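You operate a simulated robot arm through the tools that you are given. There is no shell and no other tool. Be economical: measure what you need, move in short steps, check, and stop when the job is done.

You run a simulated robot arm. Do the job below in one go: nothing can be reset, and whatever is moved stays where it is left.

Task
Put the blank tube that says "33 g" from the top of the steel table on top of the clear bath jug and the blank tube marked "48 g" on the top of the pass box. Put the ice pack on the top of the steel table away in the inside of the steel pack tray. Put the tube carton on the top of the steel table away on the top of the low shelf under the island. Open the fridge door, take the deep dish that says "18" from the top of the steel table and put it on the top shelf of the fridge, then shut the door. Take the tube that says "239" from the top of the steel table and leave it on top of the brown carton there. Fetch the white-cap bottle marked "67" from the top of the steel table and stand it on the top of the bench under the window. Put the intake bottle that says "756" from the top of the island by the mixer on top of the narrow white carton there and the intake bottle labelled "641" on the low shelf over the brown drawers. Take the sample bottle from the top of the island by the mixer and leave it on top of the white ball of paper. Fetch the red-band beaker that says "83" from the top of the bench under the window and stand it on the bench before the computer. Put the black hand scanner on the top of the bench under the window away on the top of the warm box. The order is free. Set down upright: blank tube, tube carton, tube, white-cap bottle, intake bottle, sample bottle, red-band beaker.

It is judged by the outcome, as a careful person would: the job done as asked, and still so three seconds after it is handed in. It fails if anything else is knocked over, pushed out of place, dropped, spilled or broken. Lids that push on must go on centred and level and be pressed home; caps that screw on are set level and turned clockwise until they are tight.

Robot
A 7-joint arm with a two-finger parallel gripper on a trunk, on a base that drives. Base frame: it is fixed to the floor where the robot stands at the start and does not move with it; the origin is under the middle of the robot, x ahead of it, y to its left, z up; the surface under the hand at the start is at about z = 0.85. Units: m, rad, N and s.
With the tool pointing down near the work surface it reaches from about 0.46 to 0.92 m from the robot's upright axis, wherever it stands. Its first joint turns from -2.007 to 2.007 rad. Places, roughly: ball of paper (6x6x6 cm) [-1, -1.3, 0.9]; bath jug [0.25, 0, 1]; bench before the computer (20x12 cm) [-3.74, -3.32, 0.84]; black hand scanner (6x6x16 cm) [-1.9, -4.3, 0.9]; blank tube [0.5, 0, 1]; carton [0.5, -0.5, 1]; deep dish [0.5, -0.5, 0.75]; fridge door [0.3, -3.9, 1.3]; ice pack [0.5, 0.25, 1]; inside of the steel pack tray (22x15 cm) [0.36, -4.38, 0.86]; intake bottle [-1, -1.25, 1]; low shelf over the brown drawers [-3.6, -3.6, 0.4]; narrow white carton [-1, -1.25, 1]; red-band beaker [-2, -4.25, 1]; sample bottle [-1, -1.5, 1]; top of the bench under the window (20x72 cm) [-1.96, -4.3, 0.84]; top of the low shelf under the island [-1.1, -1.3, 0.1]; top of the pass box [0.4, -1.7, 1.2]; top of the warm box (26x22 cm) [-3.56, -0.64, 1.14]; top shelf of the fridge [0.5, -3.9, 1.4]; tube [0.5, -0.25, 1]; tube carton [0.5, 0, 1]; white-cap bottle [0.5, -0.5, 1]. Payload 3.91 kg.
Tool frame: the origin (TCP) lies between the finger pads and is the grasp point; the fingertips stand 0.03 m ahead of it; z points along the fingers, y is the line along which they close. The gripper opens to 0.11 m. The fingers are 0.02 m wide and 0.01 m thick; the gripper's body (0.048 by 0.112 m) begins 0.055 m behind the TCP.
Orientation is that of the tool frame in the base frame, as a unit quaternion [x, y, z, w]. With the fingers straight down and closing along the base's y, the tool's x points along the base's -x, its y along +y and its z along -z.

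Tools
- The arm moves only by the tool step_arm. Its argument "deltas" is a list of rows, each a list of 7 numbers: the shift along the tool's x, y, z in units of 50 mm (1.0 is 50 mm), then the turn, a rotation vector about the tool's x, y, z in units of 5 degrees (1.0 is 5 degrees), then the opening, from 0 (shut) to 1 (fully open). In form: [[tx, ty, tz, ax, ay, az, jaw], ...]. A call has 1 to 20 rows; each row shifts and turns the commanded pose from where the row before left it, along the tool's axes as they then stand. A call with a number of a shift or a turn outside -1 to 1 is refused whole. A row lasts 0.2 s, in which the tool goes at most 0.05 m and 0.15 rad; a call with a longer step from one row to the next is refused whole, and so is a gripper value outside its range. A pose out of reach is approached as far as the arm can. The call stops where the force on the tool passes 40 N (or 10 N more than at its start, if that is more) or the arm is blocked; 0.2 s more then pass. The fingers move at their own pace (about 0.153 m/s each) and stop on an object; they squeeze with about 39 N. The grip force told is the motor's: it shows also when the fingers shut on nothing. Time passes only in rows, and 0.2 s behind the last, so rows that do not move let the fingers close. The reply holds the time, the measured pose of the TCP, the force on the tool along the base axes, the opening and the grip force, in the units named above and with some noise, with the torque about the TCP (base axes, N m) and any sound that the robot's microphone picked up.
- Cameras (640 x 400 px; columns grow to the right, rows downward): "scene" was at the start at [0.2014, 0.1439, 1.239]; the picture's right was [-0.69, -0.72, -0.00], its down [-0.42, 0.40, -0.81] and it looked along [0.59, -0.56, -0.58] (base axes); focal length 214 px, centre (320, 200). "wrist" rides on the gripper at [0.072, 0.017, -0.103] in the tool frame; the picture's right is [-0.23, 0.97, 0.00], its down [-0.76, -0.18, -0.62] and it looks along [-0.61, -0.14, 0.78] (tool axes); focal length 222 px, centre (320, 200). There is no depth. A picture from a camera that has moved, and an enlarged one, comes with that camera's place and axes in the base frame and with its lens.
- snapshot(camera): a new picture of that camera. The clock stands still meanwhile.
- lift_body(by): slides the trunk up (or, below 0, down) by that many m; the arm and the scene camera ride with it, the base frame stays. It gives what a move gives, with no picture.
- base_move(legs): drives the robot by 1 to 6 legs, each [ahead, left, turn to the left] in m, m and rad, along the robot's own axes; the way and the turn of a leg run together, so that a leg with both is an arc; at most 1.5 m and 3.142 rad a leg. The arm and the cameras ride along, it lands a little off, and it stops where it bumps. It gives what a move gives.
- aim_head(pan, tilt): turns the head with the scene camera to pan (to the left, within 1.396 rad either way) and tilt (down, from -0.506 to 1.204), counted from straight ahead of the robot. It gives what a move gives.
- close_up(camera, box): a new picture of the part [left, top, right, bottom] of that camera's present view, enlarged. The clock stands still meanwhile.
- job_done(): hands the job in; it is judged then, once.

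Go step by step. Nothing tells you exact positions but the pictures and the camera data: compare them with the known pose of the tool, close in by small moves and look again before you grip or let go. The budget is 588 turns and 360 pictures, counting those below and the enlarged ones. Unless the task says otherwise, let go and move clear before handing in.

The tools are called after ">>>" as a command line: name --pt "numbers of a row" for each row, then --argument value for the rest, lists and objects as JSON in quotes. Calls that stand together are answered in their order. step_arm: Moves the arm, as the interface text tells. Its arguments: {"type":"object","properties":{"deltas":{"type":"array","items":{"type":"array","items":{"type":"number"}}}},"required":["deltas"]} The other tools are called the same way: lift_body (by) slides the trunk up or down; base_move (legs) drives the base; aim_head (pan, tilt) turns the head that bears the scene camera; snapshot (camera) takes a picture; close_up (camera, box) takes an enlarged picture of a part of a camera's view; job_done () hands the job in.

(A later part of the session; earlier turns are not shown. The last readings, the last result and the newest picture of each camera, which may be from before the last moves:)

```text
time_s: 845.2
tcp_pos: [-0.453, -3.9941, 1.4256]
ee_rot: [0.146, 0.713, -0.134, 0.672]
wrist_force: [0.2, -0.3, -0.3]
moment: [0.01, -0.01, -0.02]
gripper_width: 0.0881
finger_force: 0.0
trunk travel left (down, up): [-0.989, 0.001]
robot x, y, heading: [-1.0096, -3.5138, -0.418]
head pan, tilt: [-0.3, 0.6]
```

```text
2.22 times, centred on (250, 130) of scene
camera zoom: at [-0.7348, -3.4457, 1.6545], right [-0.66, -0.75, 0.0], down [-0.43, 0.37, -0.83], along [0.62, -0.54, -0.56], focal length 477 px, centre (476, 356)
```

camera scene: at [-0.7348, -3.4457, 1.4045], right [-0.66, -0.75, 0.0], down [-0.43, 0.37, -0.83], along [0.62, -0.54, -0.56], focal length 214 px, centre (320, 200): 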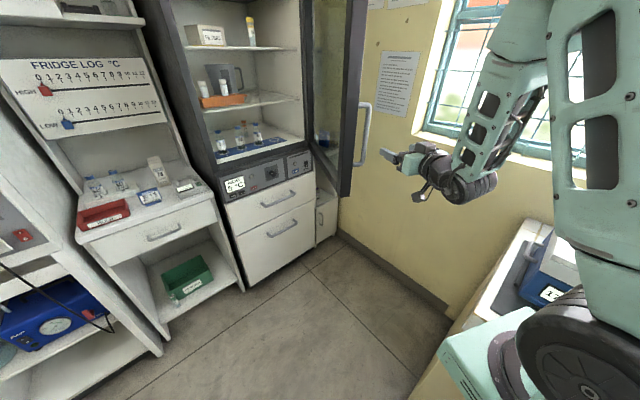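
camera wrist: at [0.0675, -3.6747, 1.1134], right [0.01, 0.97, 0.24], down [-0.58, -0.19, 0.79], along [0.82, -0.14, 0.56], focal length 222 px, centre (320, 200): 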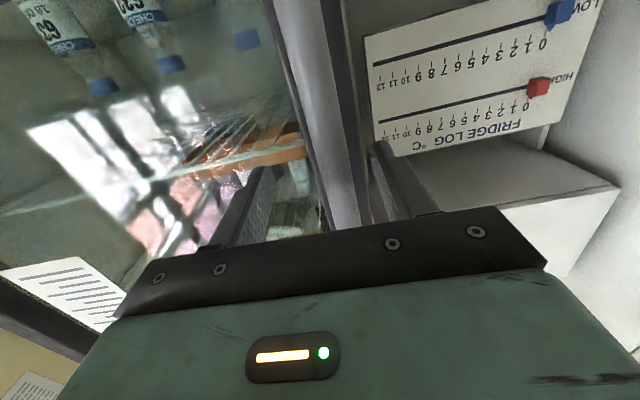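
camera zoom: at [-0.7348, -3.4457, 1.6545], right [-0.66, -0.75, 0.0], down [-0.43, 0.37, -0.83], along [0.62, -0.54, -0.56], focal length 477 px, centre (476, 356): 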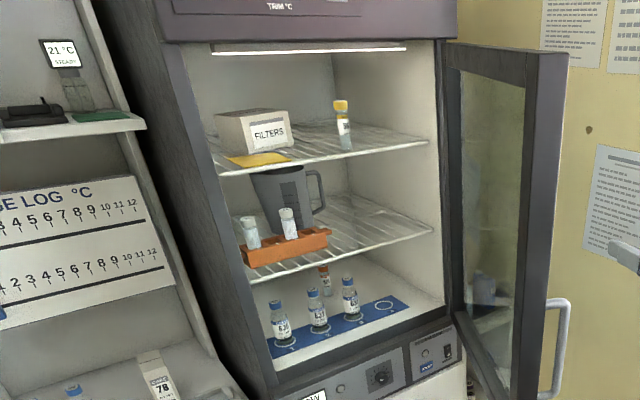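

The lane between the yellow pad and the yellow-capped bottle (y≈−3.925) fits the dish. I test whether the wrist can flip 180° (camera on top), which would give more room under the fridge's header.

>>> step_arm --pt "0 0 0 0 0 1 0.8" --pt "0 0 0 0 0 1 0.8" --pt "0 0 0 0 0 1 0.8" --pt "0 0 0 0 0 1 0.8" --pt "0 0 0 0 0 1 0.8" --pt "0 0 0 0 0 1 0.8" --pt "0 0 0 0 0 1 0.8" --pt "0 0 0 0 0 1 0.8" --pt "0 0 0 0 0 1 0.8" --pt "0 0 0 0 0 1 0.8" --pt "0 0 0 0 0 1 0.8" --pt "0 0 0 0 0 1 0.8" --pt "0 0 0 0 0 1 0.8" --pt "0 0 0 0 0 1 0.8" --pt "0 0 0 0 0 1 0.8" --pt "0 0 0 0 0 1 0.8" --pt "0 0 0 0 0 1 0.8" --pt "0 0 0 0 0 1 0.8" --pt "0 0 0 0 0 0 0.8"

>>> step_arm --pt "0 0 0 0 0 1 0.8" --pt "0 0 0 0 0 1 0.8" --pt "0 0 0 0 0 1 0.8" --pt "0 0 0 0 0 1 0.8" --pt "0 0 0 0 0 1 0.8" --pt "0 0 0 0 0 1 0.8" --pt "0 0 0 0 0 1 0.8" --pt "0 0 0 0 0 1 0.8" --pt "0 0 0 0 0 1 0.8" --pt "0 0 0 0 0 1 0.8" --pt "0 0 0 0 0 1 0.8" --pt "0 0 0 0 0 1 0.8" --pt "0 0 0 0 0 1 0.8" --pt "0 0 0 0 0 1 0.8" --pt "0 0 0 0 0 1 0.8" --pt "0 0 0 0 0 1 0.8" --pt "0 0 0 0 0 1 0.8" --pt "0 0 0 0 0 1 0.8" --pt "0 0 0 0 0 0 0.8"

```text
time_s: 849.2
tcp_pos: [-0.4532, -3.9935, 1.426]
ee_rot: [0.608, 0.401, 0.381, 0.569]
wrist_force: [0.3, 0.2, -0.2]
moment: [0.0, 0.01, -0.02]
gripper_width: 0.0879
finger_force: 0.0
trunk travel left (down, up): [-0.989, 0.001]
robot x, y, heading: [-1.0101, -3.5181, -0.412]
head pan, tilt: [-0.3, 0.6]
```

```text
time_s: 853.2
tcp_pos: [-0.4523, -3.9932, 1.4262]
ee_rot: [0.713, -0.146, 0.673, 0.133]
wrist_force: [0.4, 0.6, 0.3]
moment: [0.02, -0.01, -0.02]
gripper_width: 0.0878
finger_force: 0.1
trunk travel left (down, up): [-0.989, 0.001]
robot x, y, heading: [-1.0096, -3.5151, -0.416]
head pan, tilt: [-0.3, 0.6]
```

The flip works. I bring the tool to vertical and retract it for driving, then return to the table for the dish.

>>> step_arm --pt "0 0 0 0 -1 0 0.8" --pt "0 0 0 0 -1 0 0.8" --pt "0 0 0 0 -1 0 0.8" --pt "0 0 0 0 -1 0 0.8" --pt "0 0 0 0 -1 0 0.8" --pt "0 0 0 0 -1 0 0.8" --pt "0 0 0 0 -1 0 0.8" --pt "0 0 0 0 -1 0 0.8" --pt "0 0 0 0 -1 0 0.8" --pt "0 0 0 0 -1 0 0.8" --pt "0 0 0 0 -1 0 0.8" --pt "0 0 0 0 -1 0 0.8" --pt "0 0 0 0 -1 0 0.8" --pt "0 0 0 0 -1 0 0.8" --pt "0 0 0 0 -1 0 0.8" --pt "0 0 0 0 -1 0 0.8" --pt "0 0 0 0 -1 0 0.8" --pt "0 0 0 0 0 0 0.8"

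>>> step_arm --pt "-0.9 0 0 0 0 0 0.8" --pt "-0.9 0 0 0 0 0 0.8" --pt "-0.9 0 0 0 0 0 0.8" --pt "-0.9 0 0 0 0 0 0.8" --pt "0 0 0 0 0 0 0.8"

>>> base_move --legs '[[0, 0.05, 0.416], [0.75, 0, 0], [0, 0.25, 0]]'

```text
time_s: 857.0
tcp_pos: [-0.4532, -3.9933, 1.4264]
ee_rot: [0.98, -0.197, 0.014, 0.0]
wrist_force: [-0.4, -0.2, 0.6]
moment: [0.0, 0.0, 0.0]
gripper_width: 0.0879
finger_force: 0.1
trunk travel left (down, up): [-0.989, 0.001]
robot x, y, heading: [-1.0108, -3.5178, -0.417]
head pan, tilt: [-0.3, 0.6]
```

```text
time_s: 858.2
tcp_pos: [-0.6171, -3.9243, 1.4202]
ee_rot: [0.98, -0.198, 0.014, -0.001]
wrist_force: [-0.7, -0.9, 0.2]
moment: [-0.02, -0.02, -0.04]
gripper_width: 0.0879
finger_force: 0.0
trunk travel left (down, up): [-0.989, 0.001]
robot x, y, heading: [-1.0135, -3.5137, -0.419]
head pan, tilt: [-0.3, 0.6]
```

```text
time_s: 863.0
tcp_pos: [0.2018, -3.6863, 1.4187]
ee_rot: [1.0, -0.001, 0.012, -0.005]
wrist_force: [-0.5, -0.3, -0.4]
moment: [-0.01, -0.01, 0.02]
gripper_width: 0.0883
finger_force: 0.1
trunk travel left (down, up): [-0.989, 0.001]
robot x, y, heading: [-0.3081, -3.4695, -0.009]
head pan, tilt: [-0.3, 0.6]
stopped in leg 2: the robot was blocked; the commanded pose is now the measured one
```

>>> base_move --legs '[[-0.15, 0, 0], [0, 0.4, 0]]'

>>> snapshot --camera "scene"

```text
time_s: 866.5
tcp_pos: [0.0604, -3.2897, 1.4174]
ee_rot: [1.0, -0.004, 0.009, -0.005]
wrist_force: [-0.7, -0.4, 0.1]
moment: [-0.01, -0.01, 0.06]
gripper_width: 0.0881
finger_force: 0.0
trunk travel left (down, up): [-0.989, 0.001]
robot x, y, heading: [-0.4543, -3.0721, -0.017]
head pan, tilt: [-0.3, 0.6]
```

```text
89 pictures are left
camera scene: at [-0.228, -2.8941, 1.6545], right [-0.31, -0.95, 0.0], down [-0.54, 0.17, -0.83], along [0.79, -0.25, -0.56], focal length 214 px, centre (320, 200)
```

scene: 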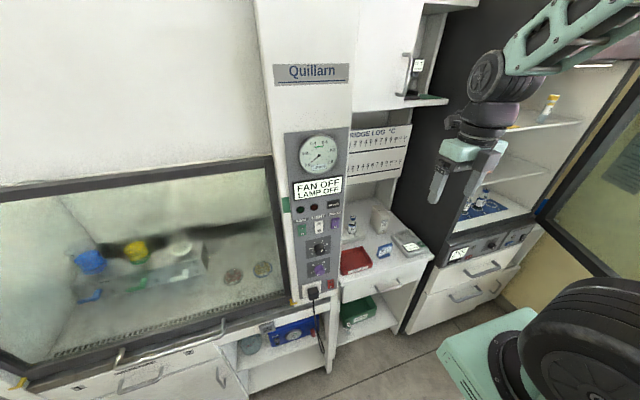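

>>> base_move --legs '[[0.1, -0.1, 0], [0, 0, 1.585]]'

```text
time_s: 869.4
tcp_pos: [0.2043, -3.1433, 1.4153]
ee_rot: [0.978, 0.206, 0.006, -0.009]
wrist_force: [0.0, -5.2, 1.1]
moment: [0.64, -0.2, -0.35]
gripper_width: 0.0881
finger_force: 0.0
trunk travel left (down, up): [-0.989, 0.001]
robot x, y, heading: [-0.3571, -3.1703, 0.452]
head pan, tilt: [-0.3, 0.6]
stopped in leg 2: the force on the tool passed its limit at 94 N (the readings are from after the stop); the commanded pose is now the measured one
```

>>> base_move --legs '[[0, 0, -0.12], [-0.12, -0.08, 0]]'

>>> step_arm --pt "-0.5 0 0 0 0 0 0.5" --pt "0 0 0 0 0 0 0.5"

>>> snapshot --camera "scene"

```text
time_s: 871.4
tcp_pos: [0.1137, -3.3249, 1.4171]
ee_rot: [0.989, 0.147, 0.007, -0.008]
wrist_force: [-0.1, 1.1, -0.4]
moment: [-0.01, -0.03, 0.0]
gripper_width: 0.0881
finger_force: 0.0
trunk travel left (down, up): [-0.989, 0.001]
robot x, y, heading: [-0.4407, -3.2852, 0.333]
head pan, tilt: [-0.3, 0.6]
```

```text
time_s: 872.0
tcp_pos: [0.0912, -3.3336, 1.4167]
ee_rot: [0.989, 0.147, 0.007, -0.007]
wrist_force: [0.9, 0.2, 0.1]
moment: [0.04, -0.05, -0.01]
gripper_width: 0.0548
finger_force: 0.2
trunk travel left (down, up): [-0.989, 0.001]
robot x, y, heading: [-0.4425, -3.2871, 0.336]
head pan, tilt: [-0.3, 0.6]
```

```text
88 pictures are left
camera scene: at [-0.2914, -3.0421, 1.6546], right [0.03, -1.0, 0.0], down [-0.56, -0.02, -0.83], along [0.82, 0.03, -0.56], focal length 214 px, centre (320, 200)
```

scene: 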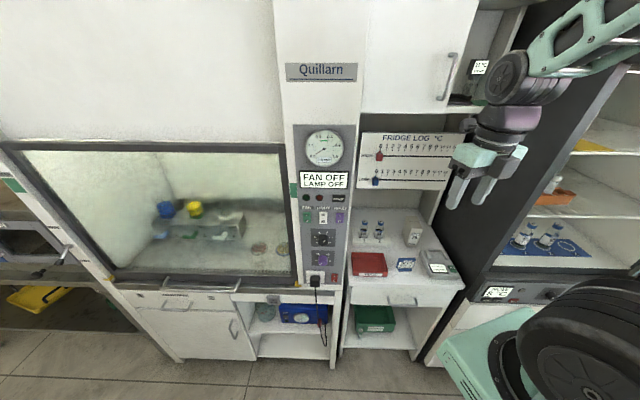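

>>> base_move --legs '[[-0.19, -0.115, 0], [0, 0, 1.24]]'

```text
time_s: 876.8
tcp_pos: [-0.3713, -2.9617, 1.4156]
ee_rot: [0.714, 0.7, 0.001, -0.009]
wrist_force: [0.2, 0.3, 0.0]
moment: [-0.01, 0.0, 0.01]
gripper_width: 0.0551
finger_force: 0.1
trunk travel left (down, up): [-0.989, 0.001]
robot x, y, heading: [-0.5833, -3.4539, 1.592]
head pan, tilt: [-0.3, 0.6]
```

>>> base_move --legs '[[0, -0.36, -0.02], [1.4, 0, 0], [1.4, 0, 0]]'

>>> base_move --legs '[[0.2, 0.22, 0], [0, 0, -1.57]]'

>>> aim_head --pan -0.1 --tilt 0.75

>>> snapshot --camera "scene"

```text
time_s: 892.2
tcp_pos: [-0.046, -0.1711, 1.4166]
ee_rot: [0.71, 0.704, 0.001, -0.009]
wrist_force: [-0.3, -0.1, -0.3]
moment: [-0.02, 0.03, 0.02]
gripper_width: 0.0548
finger_force: 0.1
trunk travel left (down, up): [-0.989, 0.001]
robot x, y, heading: [-0.2518, -0.6625, 1.602]
head pan, tilt: [-0.3, 0.6]
```

```text
time_s: 898.0
tcp_pos: [0.0208, -0.6709, 1.4159]
ee_rot: [1.0, 0.003, 0.008, -0.006]
wrist_force: [0.5, 0.2, 1.2]
moment: [0.01, 0.01, -0.02]
gripper_width: 0.055
finger_force: 0.1
trunk travel left (down, up): [-0.989, 0.001]
robot x, y, heading: [-0.4776, -0.4753, 0.044]
head pan, tilt: [-0.3, 0.6]
```

```text
time_s: 898.7
tcp_pos: [0.0216, -0.67, 1.4157]
ee_rot: [1.0, 0.003, 0.008, -0.006]
wrist_force: [0.9, 0.0, 0.1]
moment: [0.02, 0.01, 0.02]
gripper_width: 0.0552
finger_force: 0.0
trunk travel left (down, up): [-0.989, 0.001]
robot x, y, heading: [-0.4738, -0.4763, 0.05]
head pan, tilt: [-0.099, 0.75]
```

```text
87 pictures are left
camera scene: at [-0.2653, -0.2665, 1.6417], right [-0.05, -1.0, 0.0], down [-0.68, 0.04, -0.73], along [0.73, -0.04, -0.68], focal length 214 px, centre (320, 200)
```

scene: 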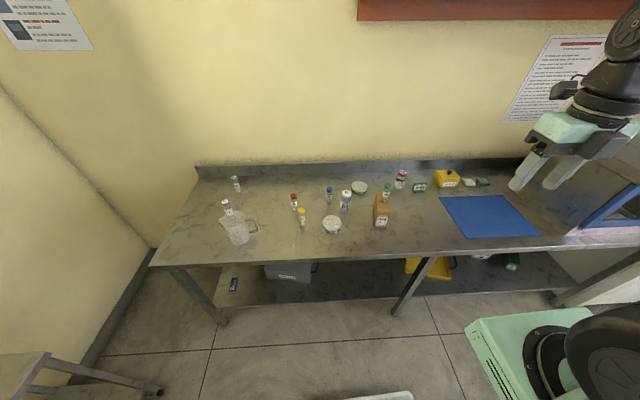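

>>> lift_body --by -0.35

>>> base_move --legs '[[0, 0.15, -0.05]]'

>>> step_arm --pt "0.7 -0.5 0 0 1 0 0.8" --pt "0.7 -0.5 0 0 1 0 0.8" --pt "0.7 -0.5 -0.1 0 1 0 1" --pt "0.7 -0.5 -0.15 0 1 0 1" --pt "0 0 0 0 1 0 1" --pt "0 0 0 0 1 0 1" --pt "0 0 0 0 1 0 1" --pt "0 0 0 0 1 0 1" --pt "0 0 0 0 1 0 1" --pt "0 0 0 0 1 0 1" --pt "0 0 0 0 1 0 1" --pt "0 0 0 0 1 0 1" --pt "0 0 0 0 1 0 1" --pt "0 0 0 0 0.5 0 1" --pt "0 0 0 0 0 0 1"

>>> snapshot --camera "scene"

>>> snapshot --camera "wrist"

```text
time_s: 902.1
tcp_pos: [0.0219, -0.6716, 1.0639]
ee_rot: [1.0, 0.004, 0.008, -0.007]
wrist_force: [0.7, -0.8, 0.1]
moment: [0.01, -0.01, 0.02]
gripper_width: 0.055
finger_force: 0.1
trunk travel left (down, up): [-0.639, 0.351]
robot x, y, heading: [-0.4776, -0.4703, 0.045]
head pan, tilt: [-0.099, 0.75]
```

```text
time_s: 903.5
tcp_pos: [0.0072, -0.5451, 1.0658]
ee_rot: [1.0, -0.022, 0.009, -0.006]
wrist_force: [-0.3, 0.3, 1.2]
moment: [-0.01, -0.02, 0.0]
gripper_width: 0.0551
finger_force: 0.0
trunk travel left (down, up): [-0.639, 0.351]
robot x, y, heading: [-0.4783, -0.3198, -0.001]
head pan, tilt: [-0.099, 0.75]
```

```text
time_s: 906.7
tcp_pos: [0.1741, -0.4518, 1.127]
ee_rot: [0.827, -0.022, 0.561, 0.007]
wrist_force: [-0.2, 0.7, -0.1]
moment: [0.0, -0.01, 0.03]
gripper_width: 0.1102
finger_force: 0.0
out of reach, approached as far as the arm can: row 10, 12, 13, 14
trunk travel left (down, up): [-0.639, 0.351]
robot x, y, heading: [-0.4808, -0.3247, -0.006]
head pan, tilt: [-0.099, 0.75]
```

```text
86 pictures are left
camera scene: at [-0.2582, -0.1269, 1.2916], right [-0.1, -0.99, 0.0], down [-0.68, 0.07, -0.73], along [0.73, -0.08, -0.68], focal length 214 px, centre (320, 200)
```

scene: 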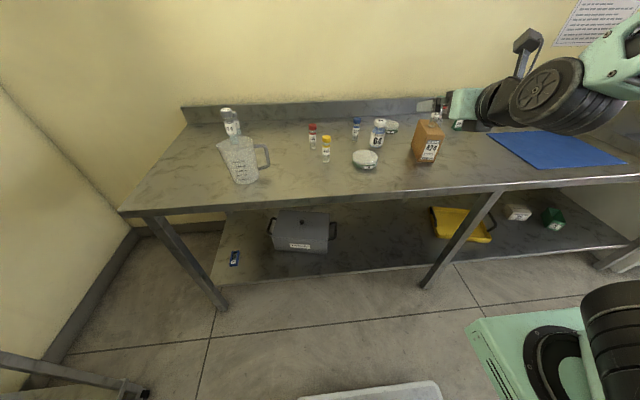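

```text
85 pictures are left
camera wrist: at [0.1041, -0.4662, 1.2336], right [-0.13, -0.97, -0.22], down [-0.85, 0.22, -0.47], along [0.51, 0.13, -0.85], focal length 222 px, centre (320, 200)
```

wrist: 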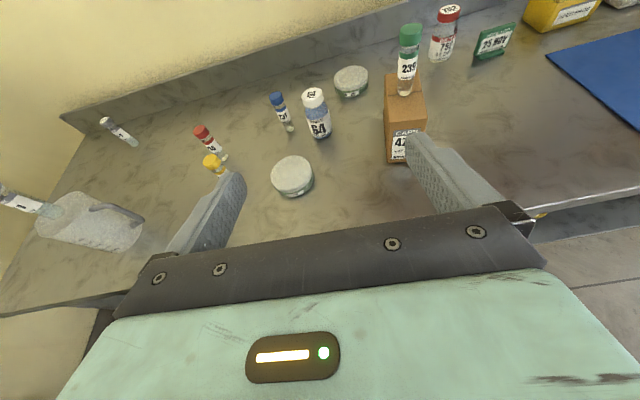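

The flipped camera gives a clear view: dish 18 at about (0.373, −0.36). I line up in front of it.

>>> step_arm --pt "-0.62 -0.385 0.51 0 0 0 1" --pt "-0.62 -0.385 0.51 0 0 0 1" --pt "-0.62 -0.385 0.51 0 0 0 1" --pt "-0.62 -0.385 0.51 0 0 0 1" --pt "-0.62 -0.385 0.51 0 0 0 1" --pt "0 0 0 0 0 0 1"

>>> snapshot --camera "wrist"

>>> close_up --camera "scene" --box '[280, 80, 460, 220]'

```text
time_s: 908.1
tcp_pos: [0.1912, -0.4239, 1.0902]
ee_rot: [0.827, -0.021, 0.561, 0.006]
wrist_force: [0.6, 0.0, 0.6]
moment: [0.01, -0.01, 0.01]
gripper_width: 0.1098
finger_force: 0.1
out of reach, approached as far as the arm can: row 1, 2, 3, 4, 5
trunk travel left (down, up): [-0.639, 0.351]
robot x, y, heading: [-0.4803, -0.3201, -0.002]
head pan, tilt: [-0.099, 0.75]
```

```text
84 pictures are left
camera wrist: at [0.1207, -0.4379, 1.1959], right [-0.13, -0.97, -0.22], down [-0.85, 0.22, -0.47], along [0.51, 0.13, -0.85], focal length 222 px, centre (320, 200)
```

wrist: 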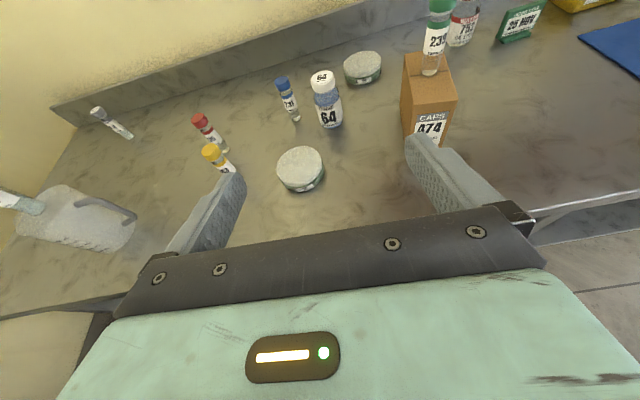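

```text
2.86 times, centred on (370, 150) of scene
camera zoom: at [-0.2582, -0.1269, 1.2916], right [-0.1, -0.99, 0.0], down [-0.68, 0.07, -0.73], along [0.73, -0.08, -0.68], focal length 613 px, centre (177, 343)
```

zoom: 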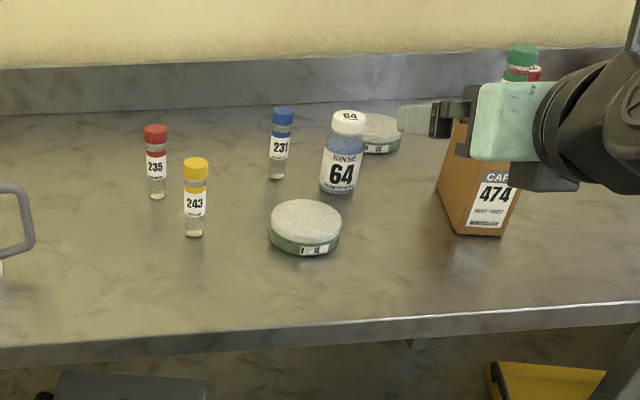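

>>> base_move --legs '[[-0.13, 0, 0]]'

>>> step_arm --pt "-0.26 -0.245 0.737 0 0 0 1" --pt "-0.26 -0.245 0.737 0 0 0 1" --pt "-0.26 -0.245 0.737 0 0 0 1" --pt "-0.26 -0.245 0.737 0 0 0 1" --pt "-0.26 -0.245 0.737 0 0 0 1" --pt "-0.26 -0.245 0.737 0 0 0 1" --pt "0 0 0 0 0 0 1"

>>> snapshot --camera "wrist"

```text
time_s: 909.4
tcp_pos: [0.0636, -0.4211, 1.091]
ee_rot: [0.828, -0.021, 0.561, 0.007]
wrist_force: [-0.2, 0.0, 0.3]
moment: [0.03, -0.03, 0.02]
gripper_width: 0.1102
finger_force: 0.1
trunk travel left (down, up): [-0.639, 0.351]
robot x, y, heading: [-0.6076, -0.3214, -0.006]
head pan, tilt: [-0.099, 0.75]
```

```text
time_s: 911.0
tcp_pos: [0.0834, -0.4309, 1.1013]
ee_rot: [0.827, -0.02, 0.561, 0.005]
wrist_force: [0.0, 0.3, 0.9]
moment: [-0.01, -0.04, -0.04]
gripper_width: 0.11
finger_force: 0.1
out of reach, approached as far as the arm can: row 1, 2, 3, 4, 5, 6
trunk travel left (down, up): [-0.639, 0.351]
robot x, y, heading: [-0.6094, -0.3224, -0.002]
head pan, tilt: [-0.099, 0.75]
```

```text
82 pictures are left
camera wrist: at [0.0133, -0.445, 1.2078], right [-0.12, -0.97, -0.22], down [-0.85, 0.22, -0.48], along [0.51, 0.13, -0.85], focal length 222 px, centre (320, 200)
```

wrist: 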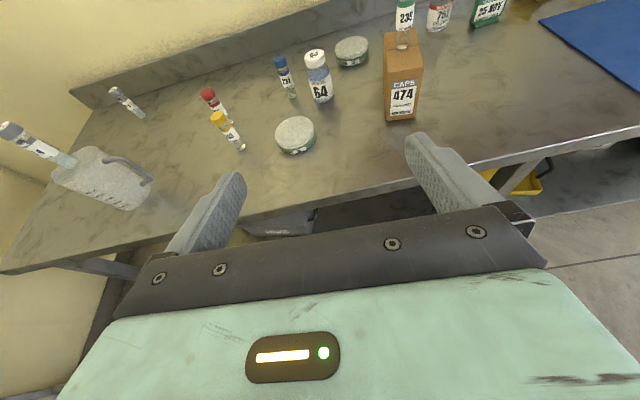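

The flipped pose limits arm motion, so I use the trunk and base instead: shift in front of the table, lower, then drive in.

>>> base_move --legs '[[0.07, 0.068, 0]]'

>>> lift_body --by -0.2

>>> snapshot --camera "wrist"

```text
time_s: 912.1
tcp_pos: [0.1541, -0.3607, 1.103]
ee_rot: [0.827, -0.021, 0.561, 0.006]
wrist_force: [0.3, 0.3, 0.1]
moment: [0.03, -0.03, 0.04]
gripper_width: 0.1101
finger_force: 0.1
trunk travel left (down, up): [-0.639, 0.351]
robot x, y, heading: [-0.5406, -0.2531, -0.003]
head pan, tilt: [-0.099, 0.75]
```

```text
time_s: 914.3
tcp_pos: [0.1538, -0.3613, 0.9025]
ee_rot: [0.827, -0.02, 0.562, 0.006]
wrist_force: [-0.2, 0.3, 0.0]
moment: [-0.01, 0.02, 0.02]
gripper_width: 0.1102
finger_force: 0.1
trunk travel left (down, up): [-0.439, 0.551]
robot x, y, heading: [-0.5419, -0.2531, -0.003]
head pan, tilt: [-0.099, 0.75]
```

```text
81 pictures are left
camera wrist: at [0.0832, -0.3757, 1.0077], right [-0.12, -0.97, -0.22], down [-0.85, 0.22, -0.47], along [0.51, 0.13, -0.85], focal length 222 px, centre (320, 200)
```

wrist: 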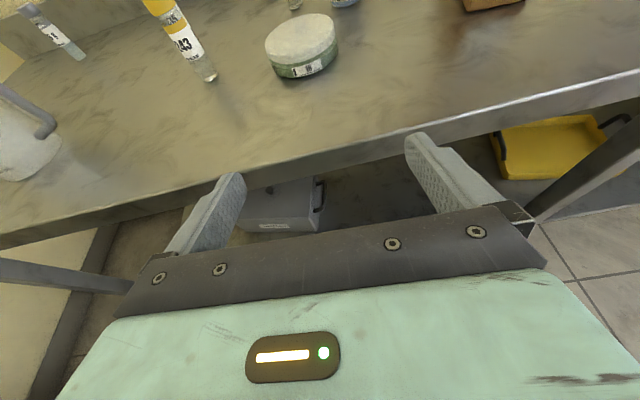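

>>> lift_body --by -0.028

>>> base_move --legs '[[0.12, 0, 0]]'

>>> snapshot --camera "wrist"

>>> close_up --camera "scene" --box '[280, 60, 480, 200]'

```text
time_s: 915.0
tcp_pos: [0.1548, -0.3616, 0.8733]
ee_rot: [0.827, -0.02, 0.562, 0.005]
wrist_force: [0.3, -0.6, -1.0]
moment: [0.03, 0.0, -0.03]
gripper_width: 0.1098
finger_force: 0.1
trunk travel left (down, up): [-0.411, 0.579]
robot x, y, heading: [-0.5378, -0.2532, -0.002]
head pan, tilt: [-0.099, 0.75]
```

```text
time_s: 916.3
tcp_pos: [0.2752, -0.3597, 0.8736]
ee_rot: [0.827, -0.019, 0.561, 0.005]
wrist_force: [-0.1, 0.0, 0.3]
moment: [-0.03, 0.0, 0.02]
gripper_width: 0.11
finger_force: 0.0
trunk travel left (down, up): [-0.411, 0.579]
robot x, y, heading: [-0.422, -0.255, -0.003]
head pan, tilt: [-0.099, 0.75]
```

```text
80 pictures are left
camera wrist: at [0.2043, -0.3742, 0.9797], right [-0.12, -0.97, -0.22], down [-0.85, 0.22, -0.47], along [0.51, 0.13, -0.85], focal length 222 px, centre (320, 200)
```

wrist: 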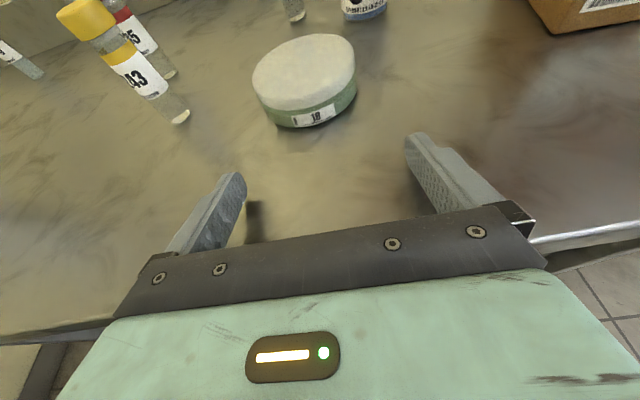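

```text
2.86 times, centred on (380, 130) of scene
camera zoom: at [-0.1975, -0.0567, 1.0636], right [-0.1, -1.0, 0.0], down [-0.68, 0.07, -0.73], along [0.73, -0.07, -0.68], focal length 613 px, centre (149, 400)
```

zoom: 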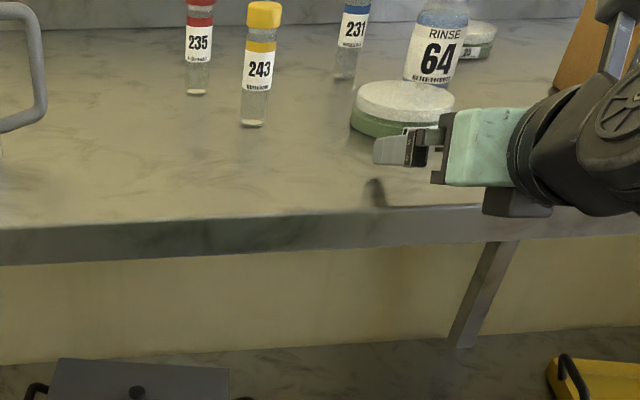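

>>> base_move --legs '[[0.1, -0.001, 0]]'

>>> snapshot --camera "wrist"

```text
time_s: 917.4
tcp_pos: [0.3752, -0.3608, 0.8739]
ee_rot: [0.827, -0.02, 0.562, 0.006]
wrist_force: [0.3, 0.5, -0.5]
moment: [0.0, 0.0, 0.0]
gripper_width: 0.11
finger_force: 0.1
trunk travel left (down, up): [-0.411, 0.579]
robot x, y, heading: [-0.3177, -0.2551, -0.001]
head pan, tilt: [-0.099, 0.75]
```

```text
78 pictures are left
camera wrist: at [0.3058, -0.3744, 0.9797], right [-0.12, -0.97, -0.22], down [-0.85, 0.21, -0.47], along [0.51, 0.13, -0.85], focal length 222 px, centre (320, 200)
```

wrist: 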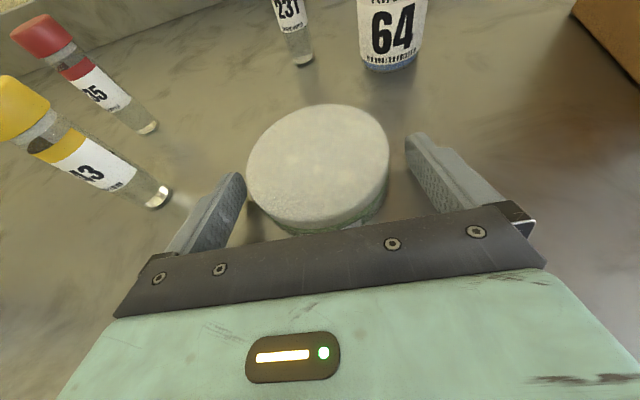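

>>> step_arm --pt "0 0 0 0 0 0 0.85" --pt "0 0 0 0 0 0 0.7" --pt "0 0 0 0 0 0 0.6" --pt "0 0 0 0 0 0 0.6"

>>> lift_body --by 0.02

>>> close_up --camera "scene" --box '[280, 60, 480, 200]'

>>> snapshot --camera "wrist"

```text
time_s: 918.4
tcp_pos: [0.376, -0.36, 0.8736]
ee_rot: [0.827, -0.018, 0.561, 0.005]
wrist_force: [0.2, 0.1, 1.4]
moment: [-0.04, -0.04, -0.02]
gripper_width: 0.0906
finger_force: 38.8
trunk travel left (down, up): [-0.411, 0.579]
robot x, y, heading: [-0.317, -0.2556, 0.0]
head pan, tilt: [-0.099, 0.75]
```

```text
time_s: 919.1
tcp_pos: [0.3769, -0.3599, 0.894]
ee_rot: [0.827, -0.019, 0.562, 0.005]
wrist_force: [0.1, 0.7, -1.6]
moment: [0.01, 0.04, 0.01]
gripper_width: 0.0906
finger_force: 39.0
trunk travel left (down, up): [-0.431, 0.559]
robot x, y, heading: [-0.3188, -0.2528, 0.002]
head pan, tilt: [-0.099, 0.75]
```

```text
2.86 times, centred on (380, 130) of scene
camera zoom: at [-0.0962, -0.0574, 1.0837], right [-0.1, -1.0, 0.0], down [-0.68, 0.07, -0.73], along [0.73, -0.07, -0.68], focal length 613 px, centre (149, 400)
```

zoom: 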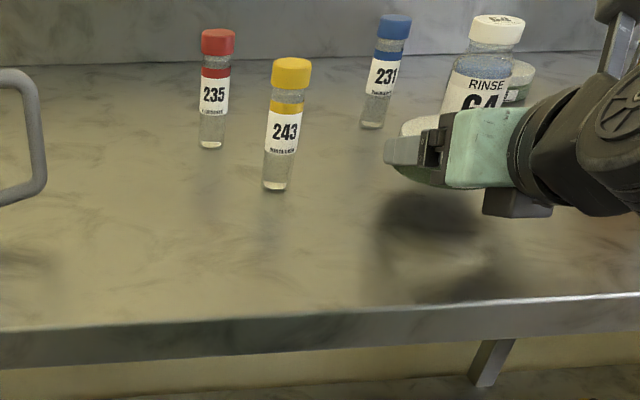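

```text
76 pictures are left
camera wrist: at [0.3059, -0.3744, 0.9997], right [-0.12, -0.97, -0.22], down [-0.85, 0.22, -0.47], along [0.51, 0.13, -0.85], focal length 222 px, centre (320, 200)
```

wrist: 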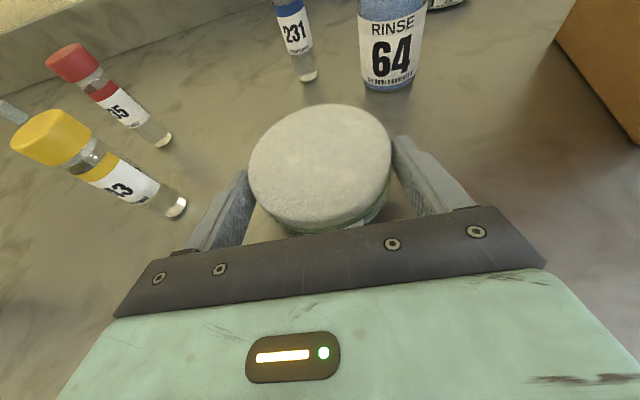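

The whole dish is lifted. I back off from the table, raise the trunk, and try raising the arm a little more.

>>> lift_body --by 0.25

>>> base_move --legs '[[-0.2, 0, 0]]'

>>> lift_body --by 0.3

>>> step_arm --pt "0.37 0 -0.15 0 0 0 0.6" --pt "0.37 0 -0.15 0 0 0 0.6" --pt "0.37 0 -0.15 0 0 0 0.6" --pt "0 0 0 0 0 0 0.6"

```text
time_s: 921.7
tcp_pos: [0.3765, -0.3601, 1.1449]
ee_rot: [0.827, -0.019, 0.562, 0.005]
wrist_force: [-0.5, 0.7, -1.6]
moment: [0.02, 0.06, 0.03]
gripper_width: 0.0908
finger_force: 38.7
trunk travel left (down, up): [-0.681, 0.309]
robot x, y, heading: [-0.3185, -0.2542, -0.002]
head pan, tilt: [-0.099, 0.75]
```

```text
time_s: 923.3
tcp_pos: [0.1743, -0.3588, 1.1447]
ee_rot: [0.827, -0.018, 0.562, 0.005]
wrist_force: [-0.3, -0.1, -2.2]
moment: [-0.05, 0.05, -0.01]
gripper_width: 0.0906
finger_force: 39.3
trunk travel left (down, up): [-0.681, 0.309]
robot x, y, heading: [-0.5177, -0.2515, 0.006]
head pan, tilt: [-0.099, 0.75]
```

```text
time_s: 926.3
tcp_pos: [0.1746, -0.3581, 1.4439]
ee_rot: [0.827, -0.018, 0.561, 0.005]
wrist_force: [0.0, 0.3, -1.9]
moment: [0.05, 0.04, 0.02]
gripper_width: 0.0907
finger_force: 39.3
trunk travel left (down, up): [-0.981, 0.009]
robot x, y, heading: [-0.5159, -0.2537, 0.01]
head pan, tilt: [-0.099, 0.75]
```

```text
time_s: 927.3
tcp_pos: [0.1729, -0.3604, 1.5033]
ee_rot: [0.827, -0.018, 0.562, 0.004]
wrist_force: [-0.3, 0.0, -2.5]
moment: [-0.02, 0.06, 0.0]
gripper_width: 0.0906
finger_force: 38.8
trunk travel left (down, up): [-0.981, 0.009]
robot x, y, heading: [-0.5174, -0.2513, 0.006]
head pan, tilt: [-0.099, 0.75]
```

>>> step_arm --pt "0 0.76 0 0 0 0 0.6" --pt "0 0.76 0 0 0 0 0.6" --pt "0 0.76 0 0 0 0 0.6" --pt "0 0.76 0 0 0 0 0.6" --pt "0 0.5 0 0 0 0 0.6" --pt "0 0 0 0 0 0 0.6"

```text
time_s: 928.7
tcp_pos: [0.1721, -0.513, 1.4936]
ee_rot: [0.828, -0.02, 0.561, 0.01]
wrist_force: [-0.3, 0.3, -2.0]
moment: [-0.01, 0.02, 0.0]
gripper_width: 0.0907
finger_force: 39.4
out of reach, approached as far as the arm can: row 5
trunk travel left (down, up): [-0.981, 0.009]
robot x, y, heading: [-0.5221, -0.2517, 0.003]
head pan, tilt: [-0.099, 0.75]
```

I'll travel the aisle in reverse facing north, so that turning east in front of the fridge sweeps clear of the open door.

>>> base_move --legs '[[0, 0, 1.565], [0, -0.22, 0], [-1.4, 0, 0]]'

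>>> aim_head --pan 0.0 --tilt 0.6

>>> snapshot --camera "wrist"

```text
time_s: 940.8
tcp_pos: [-0.031, -0.9684, 1.4945]
ee_rot: [0.603, 0.568, 0.406, -0.386]
wrist_force: [0.6, 0.0, -2.9]
moment: [-0.04, 0.03, -0.02]
gripper_width: 0.0903
finger_force: 38.7
trunk travel left (down, up): [-0.981, 0.009]
robot x, y, heading: [-0.2981, -1.6607, 1.559]
head pan, tilt: [-0.099, 0.75]
```

```text
time_s: 941.5
tcp_pos: [-0.0316, -0.9669, 1.4943]
ee_rot: [0.603, 0.568, 0.406, -0.387]
wrist_force: [-0.4, 0.1, -2.8]
moment: [-0.07, 0.01, 0.01]
gripper_width: 0.0907
finger_force: 39.1
trunk travel left (down, up): [-0.981, 0.009]
robot x, y, heading: [-0.3018, -1.6586, 1.561]
head pan, tilt: [0.0, 0.6]
```

```text
75 pictures are left
camera wrist: at [-0.0189, -1.0372, 1.5996], right [0.97, -0.14, -0.22], down [-0.23, -0.85, -0.48], along [-0.12, 0.51, -0.85], focal length 222 px, centre (320, 200)
```

wrist: 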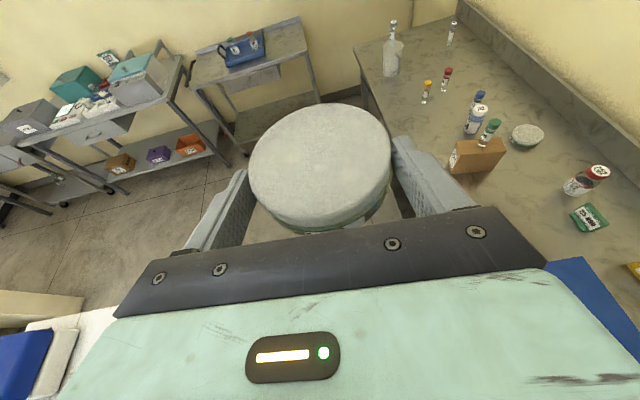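

>>> base_move --legs '[[-1.2, 0, 0.01], [-0.6, 0, 0], [0, 0.33, 0]]'

>>> base_move --legs '[[0, 0, -1.57]]'

>>> aim_head --pan -0.3 --tilt 0.5

>>> snapshot --camera "scene"

```text
time_s: 952.3
tcp_pos: [-0.3603, -2.7656, 1.493]
ee_rot: [0.599, 0.572, 0.404, -0.389]
wrist_force: [0.5, 0.6, -2.5]
moment: [-0.06, -0.01, 0.03]
gripper_width: 0.0905
finger_force: 38.8
trunk travel left (down, up): [-0.981, 0.009]
robot x, y, heading: [-0.6201, -3.4586, 1.579]
head pan, tilt: [0.0, 0.6]
```

```text
time_s: 956.6
tcp_pos: [0.0697, -3.7223, 1.4935]
ee_rot: [0.827, -0.024, 0.561, 0.013]
wrist_force: [-0.9, 0.0, -1.6]
moment: [-0.01, 0.06, 0.0]
gripper_width: 0.0906
finger_force: 38.6
trunk travel left (down, up): [-0.981, 0.009]
robot x, y, heading: [-0.6181, -3.4569, -0.004]
head pan, tilt: [0.0, 0.6]
```

```text
time_s: 957.4
tcp_pos: [0.0701, -3.7224, 1.4921]
ee_rot: [0.828, -0.025, 0.56, 0.014]
wrist_force: [0.1, 0.3, -2.2]
moment: [0.0, 0.03, 0.03]
gripper_width: 0.0904
finger_force: 38.8
trunk travel left (down, up): [-0.981, 0.009]
robot x, y, heading: [-0.6198, -3.4537, -0.006]
head pan, tilt: [-0.3, 0.499]
```

```text
74 pictures are left
camera scene: at [-0.3919, -3.2803, 1.6556], right [-0.3, -0.95, 0.0], down [-0.46, 0.14, -0.88], along [0.84, -0.26, -0.48], focal length 214 px, centre (320, 200)
```

scene: 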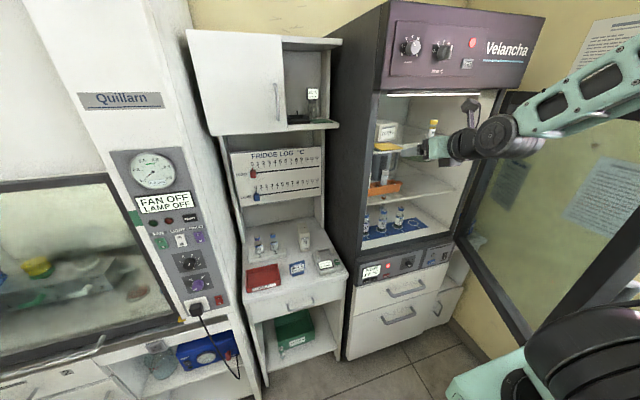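

>>> lift_body --by -0.024

>>> base_move --legs '[[0, -0.145, 0.006]]'

>>> snapshot --camera "wrist"

>>> close_up --camera "scene" --box '[320, 60, 560, 240]'

```text
time_s: 958.1
tcp_pos: [0.0699, -3.7226, 1.47]
ee_rot: [0.828, -0.024, 0.56, 0.013]
wrist_force: [0.3, 0.1, -2.6]
moment: [0.0, 0.08, -0.01]
gripper_width: 0.0902
finger_force: 39.5
trunk travel left (down, up): [-0.957, 0.033]
robot x, y, heading: [-0.6202, -3.452, -0.002]
head pan, tilt: [-0.3, 0.499]
```

```text
time_s: 959.4
tcp_pos: [0.0708, -3.8607, 1.4685]
ee_rot: [0.828, -0.022, 0.56, 0.012]
wrist_force: [-0.1, 0.8, -3.0]
moment: [-0.02, 0.04, -0.03]
gripper_width: 0.0901
finger_force: 39.1
trunk travel left (down, up): [-0.957, 0.033]
robot x, y, heading: [-0.6202, -3.5979, 0.0]
head pan, tilt: [-0.3, 0.499]
```

```text
73 pictures are left
camera wrist: at [-0.0004, -3.8735, 1.5757], right [-0.13, -0.97, -0.22], down [-0.85, 0.22, -0.48], along [0.51, 0.12, -0.85], focal length 222 px, centre (320, 200)
```

wrist: 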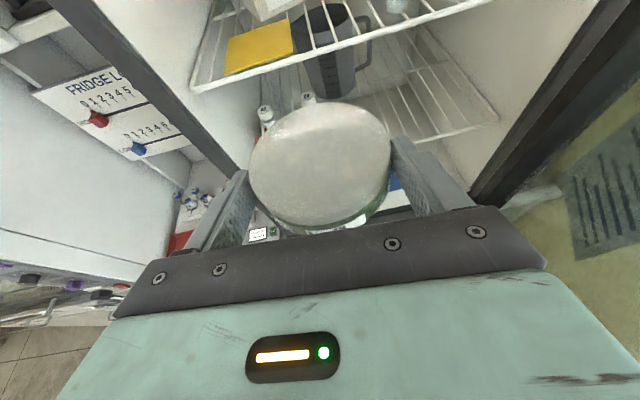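

```text
2.22 times, centred on (440, 150) of scene
camera zoom: at [-0.3935, -3.4211, 1.6316], right [-0.3, -0.96, 0.0], down [-0.46, 0.14, -0.88], along [0.84, -0.26, -0.48], focal length 477 px, centre (53, 311)
```

zoom: 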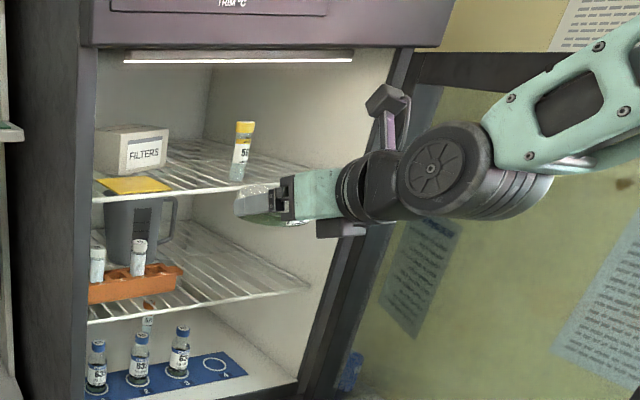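

The view is clear: pad edge at y≈−3.847, bottle at ≈(0.385, −4.005), so the lane centre is y≈−3.917. I align and drive in.

>>> base_move --legs '[[0.16, -0.015, 0]]'

>>> snapshot --camera "wrist"

>>> snapshot --camera "scene"

```text
time_s: 960.9
tcp_pos: [0.2319, -3.8735, 1.4696]
ee_rot: [0.828, -0.021, 0.56, 0.012]
wrist_force: [-0.1, 0.1, -1.6]
moment: [-0.03, 0.05, 0.02]
gripper_width: 0.0903
finger_force: 39.1
trunk travel left (down, up): [-0.957, 0.033]
robot x, y, heading: [-0.4591, -3.6128, 0.002]
head pan, tilt: [-0.3, 0.499]
```

```text
71 pictures are left
camera wrist: at [0.161, -3.8874, 1.5757], right [-0.13, -0.97, -0.22], down [-0.85, 0.22, -0.48], along [0.51, 0.12, -0.85], focal length 222 px, centre (320, 200)
```

wrist: 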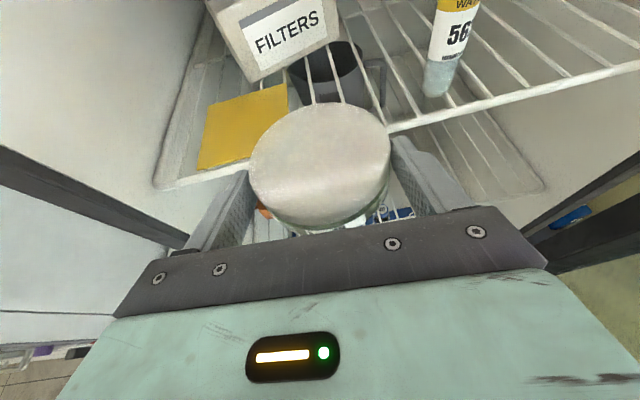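

```text
70 pictures are left
camera scene: at [-0.2328, -3.4356, 1.6316], right [-0.29, -0.96, 0.0], down [-0.46, 0.14, -0.88], along [0.84, -0.26, -0.48], focal length 214 px, centre (320, 200)
```

scene: 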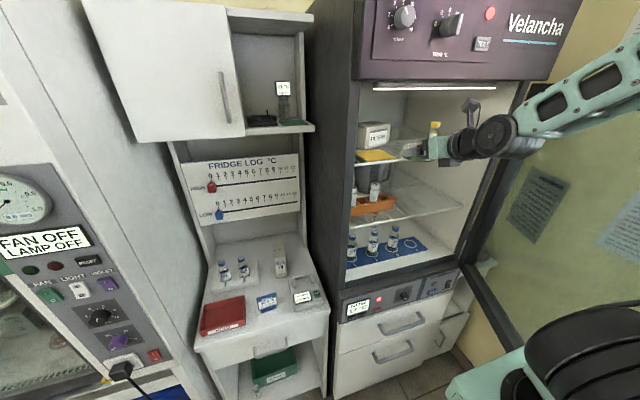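

>>> base_move --legs '[[0, -0.04, 0], [0.05, 0, 0]]'

>>> snapshot --camera "wrist"

```text
time_s: 962.3
tcp_pos: [0.282, -3.9153, 1.4692]
ee_rot: [0.828, -0.021, 0.56, 0.012]
wrist_force: [-0.5, -0.8, -2.2]
moment: [0.04, 0.05, -0.02]
gripper_width: 0.0905
finger_force: 38.8
trunk travel left (down, up): [-0.957, 0.033]
robot x, y, heading: [-0.4055, -3.6555, -0.001]
head pan, tilt: [-0.3, 0.499]
```

```text
69 pictures are left
camera wrist: at [0.2106, -3.9276, 1.5757], right [-0.13, -0.97, -0.22], down [-0.85, 0.22, -0.48], along [0.51, 0.12, -0.85], focal length 222 px, centre (320, 200)
```

wrist: 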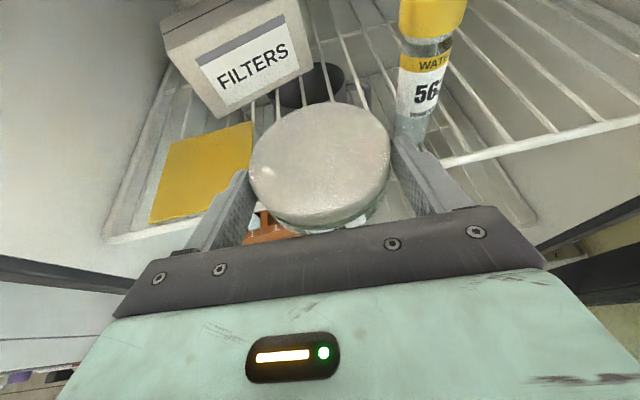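

>>> base_move --legs '[[0, 0.007, 0], [0.03, 0, 0]]'

>>> close_up --camera "wrist" --box '[140, 20, 540, 240]'

```text
time_s: 963.4
tcp_pos: [0.3119, -3.9081, 1.469]
ee_rot: [0.828, -0.021, 0.56, 0.01]
wrist_force: [-0.2, -0.1, -1.8]
moment: [-0.03, 0.05, 0.0]
gripper_width: 0.0903
finger_force: 39.0
trunk travel left (down, up): [-0.957, 0.033]
robot x, y, heading: [-0.3791, -3.6466, -0.004]
head pan, tilt: [-0.3, 0.499]
```

```text
1.60 times, centred on (340, 130) of wrist
camera zoom: at [0.2409, -3.9208, 1.5756], right [-0.13, -0.97, -0.22], down [-0.85, 0.22, -0.47], along [0.51, 0.12, -0.85], focal length 355 px, centre (288, 312)
```

zoom: 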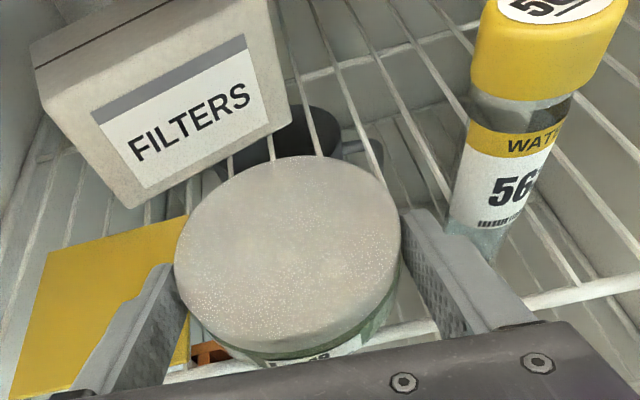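

>>> base_move --legs '[[0.05, -0.004, 0]]'

>>> close_up --camera "wrist" --box '[140, 20, 540, 240]'

>>> close_up --camera "scene" --box '[330, 60, 560, 200]'

```text
time_s: 964.4
tcp_pos: [0.361, -3.9125, 1.4695]
ee_rot: [0.828, -0.021, 0.56, 0.011]
wrist_force: [-0.2, -0.6, -2.0]
moment: [0.02, 0.09, 0.0]
gripper_width: 0.0901
finger_force: 38.7
trunk travel left (down, up): [-0.957, 0.033]
robot x, y, heading: [-0.3276, -3.6509, 0.001]
head pan, tilt: [-0.3, 0.499]
```

```text
1.60 times, centred on (340, 130) of wrist
camera zoom: at [0.2906, -3.9253, 1.5756], right [-0.13, -0.97, -0.22], down [-0.85, 0.22, -0.47], along [0.51, 0.12, -0.85], focal length 355 px, centre (288, 312)
```

zoom: 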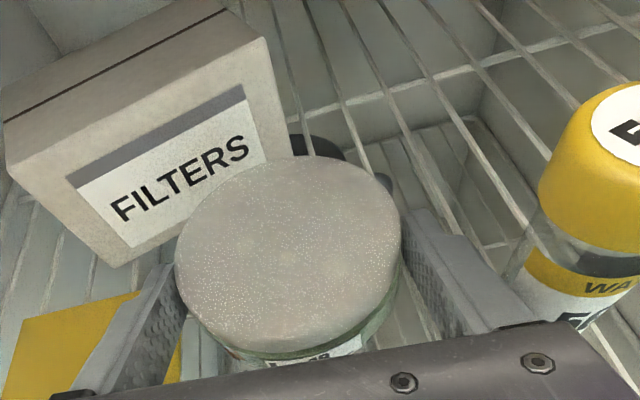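

```text
2.78 times, centred on (445, 130) of scene
camera zoom: at [-0.1024, -3.4728, 1.6317], right [-0.3, -0.96, 0.0], down [-0.46, 0.14, -0.88], along [0.84, -0.26, -0.48], focal length 597 px, centre (-28, 395)
```

zoom: 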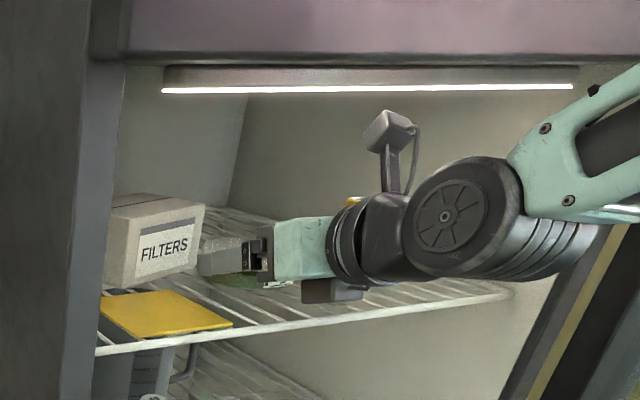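

>>> lift_body --by -0.02

>>> lift_body --by -0.006

>>> close_up --camera "scene" --box '[330, 60, 560, 200]'

```text
time_s: 965.0
tcp_pos: [0.3619, -3.9131, 1.4493]
ee_rot: [0.827, -0.021, 0.561, 0.011]
wrist_force: [0.7, -0.3, -0.7]
moment: [0.05, 0.01, -0.03]
gripper_width: 0.0904
finger_force: 39.0
trunk travel left (down, up): [-0.937, 0.053]
robot x, y, heading: [-0.328, -3.6508, 0.001]
head pan, tilt: [-0.3, 0.499]
```

```text
time_s: 965.6
tcp_pos: [0.3618, -3.9124, 1.4484]
ee_rot: [0.825, -0.022, 0.564, 0.013]
wrist_force: [0.9, -0.7, 29.8]
moment: [0.14, -0.88, -0.41]
gripper_width: 0.0907
finger_force: 38.9
trunk travel left (down, up): [-0.931, 0.059]
robot x, y, heading: [-0.3306, -3.6516, 0.001]
head pan, tilt: [-0.3, 0.499]
```

```text
2.78 times, centred on (445, 130) of scene
camera zoom: at [-0.1033, -3.4723, 1.6062], right [-0.3, -0.96, 0.0], down [-0.46, 0.14, -0.88], along [0.84, -0.26, -0.48], focal length 597 px, centre (-28, 395)
```

zoom: 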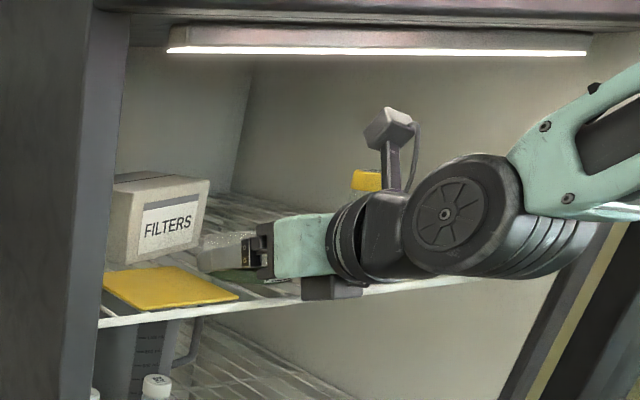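

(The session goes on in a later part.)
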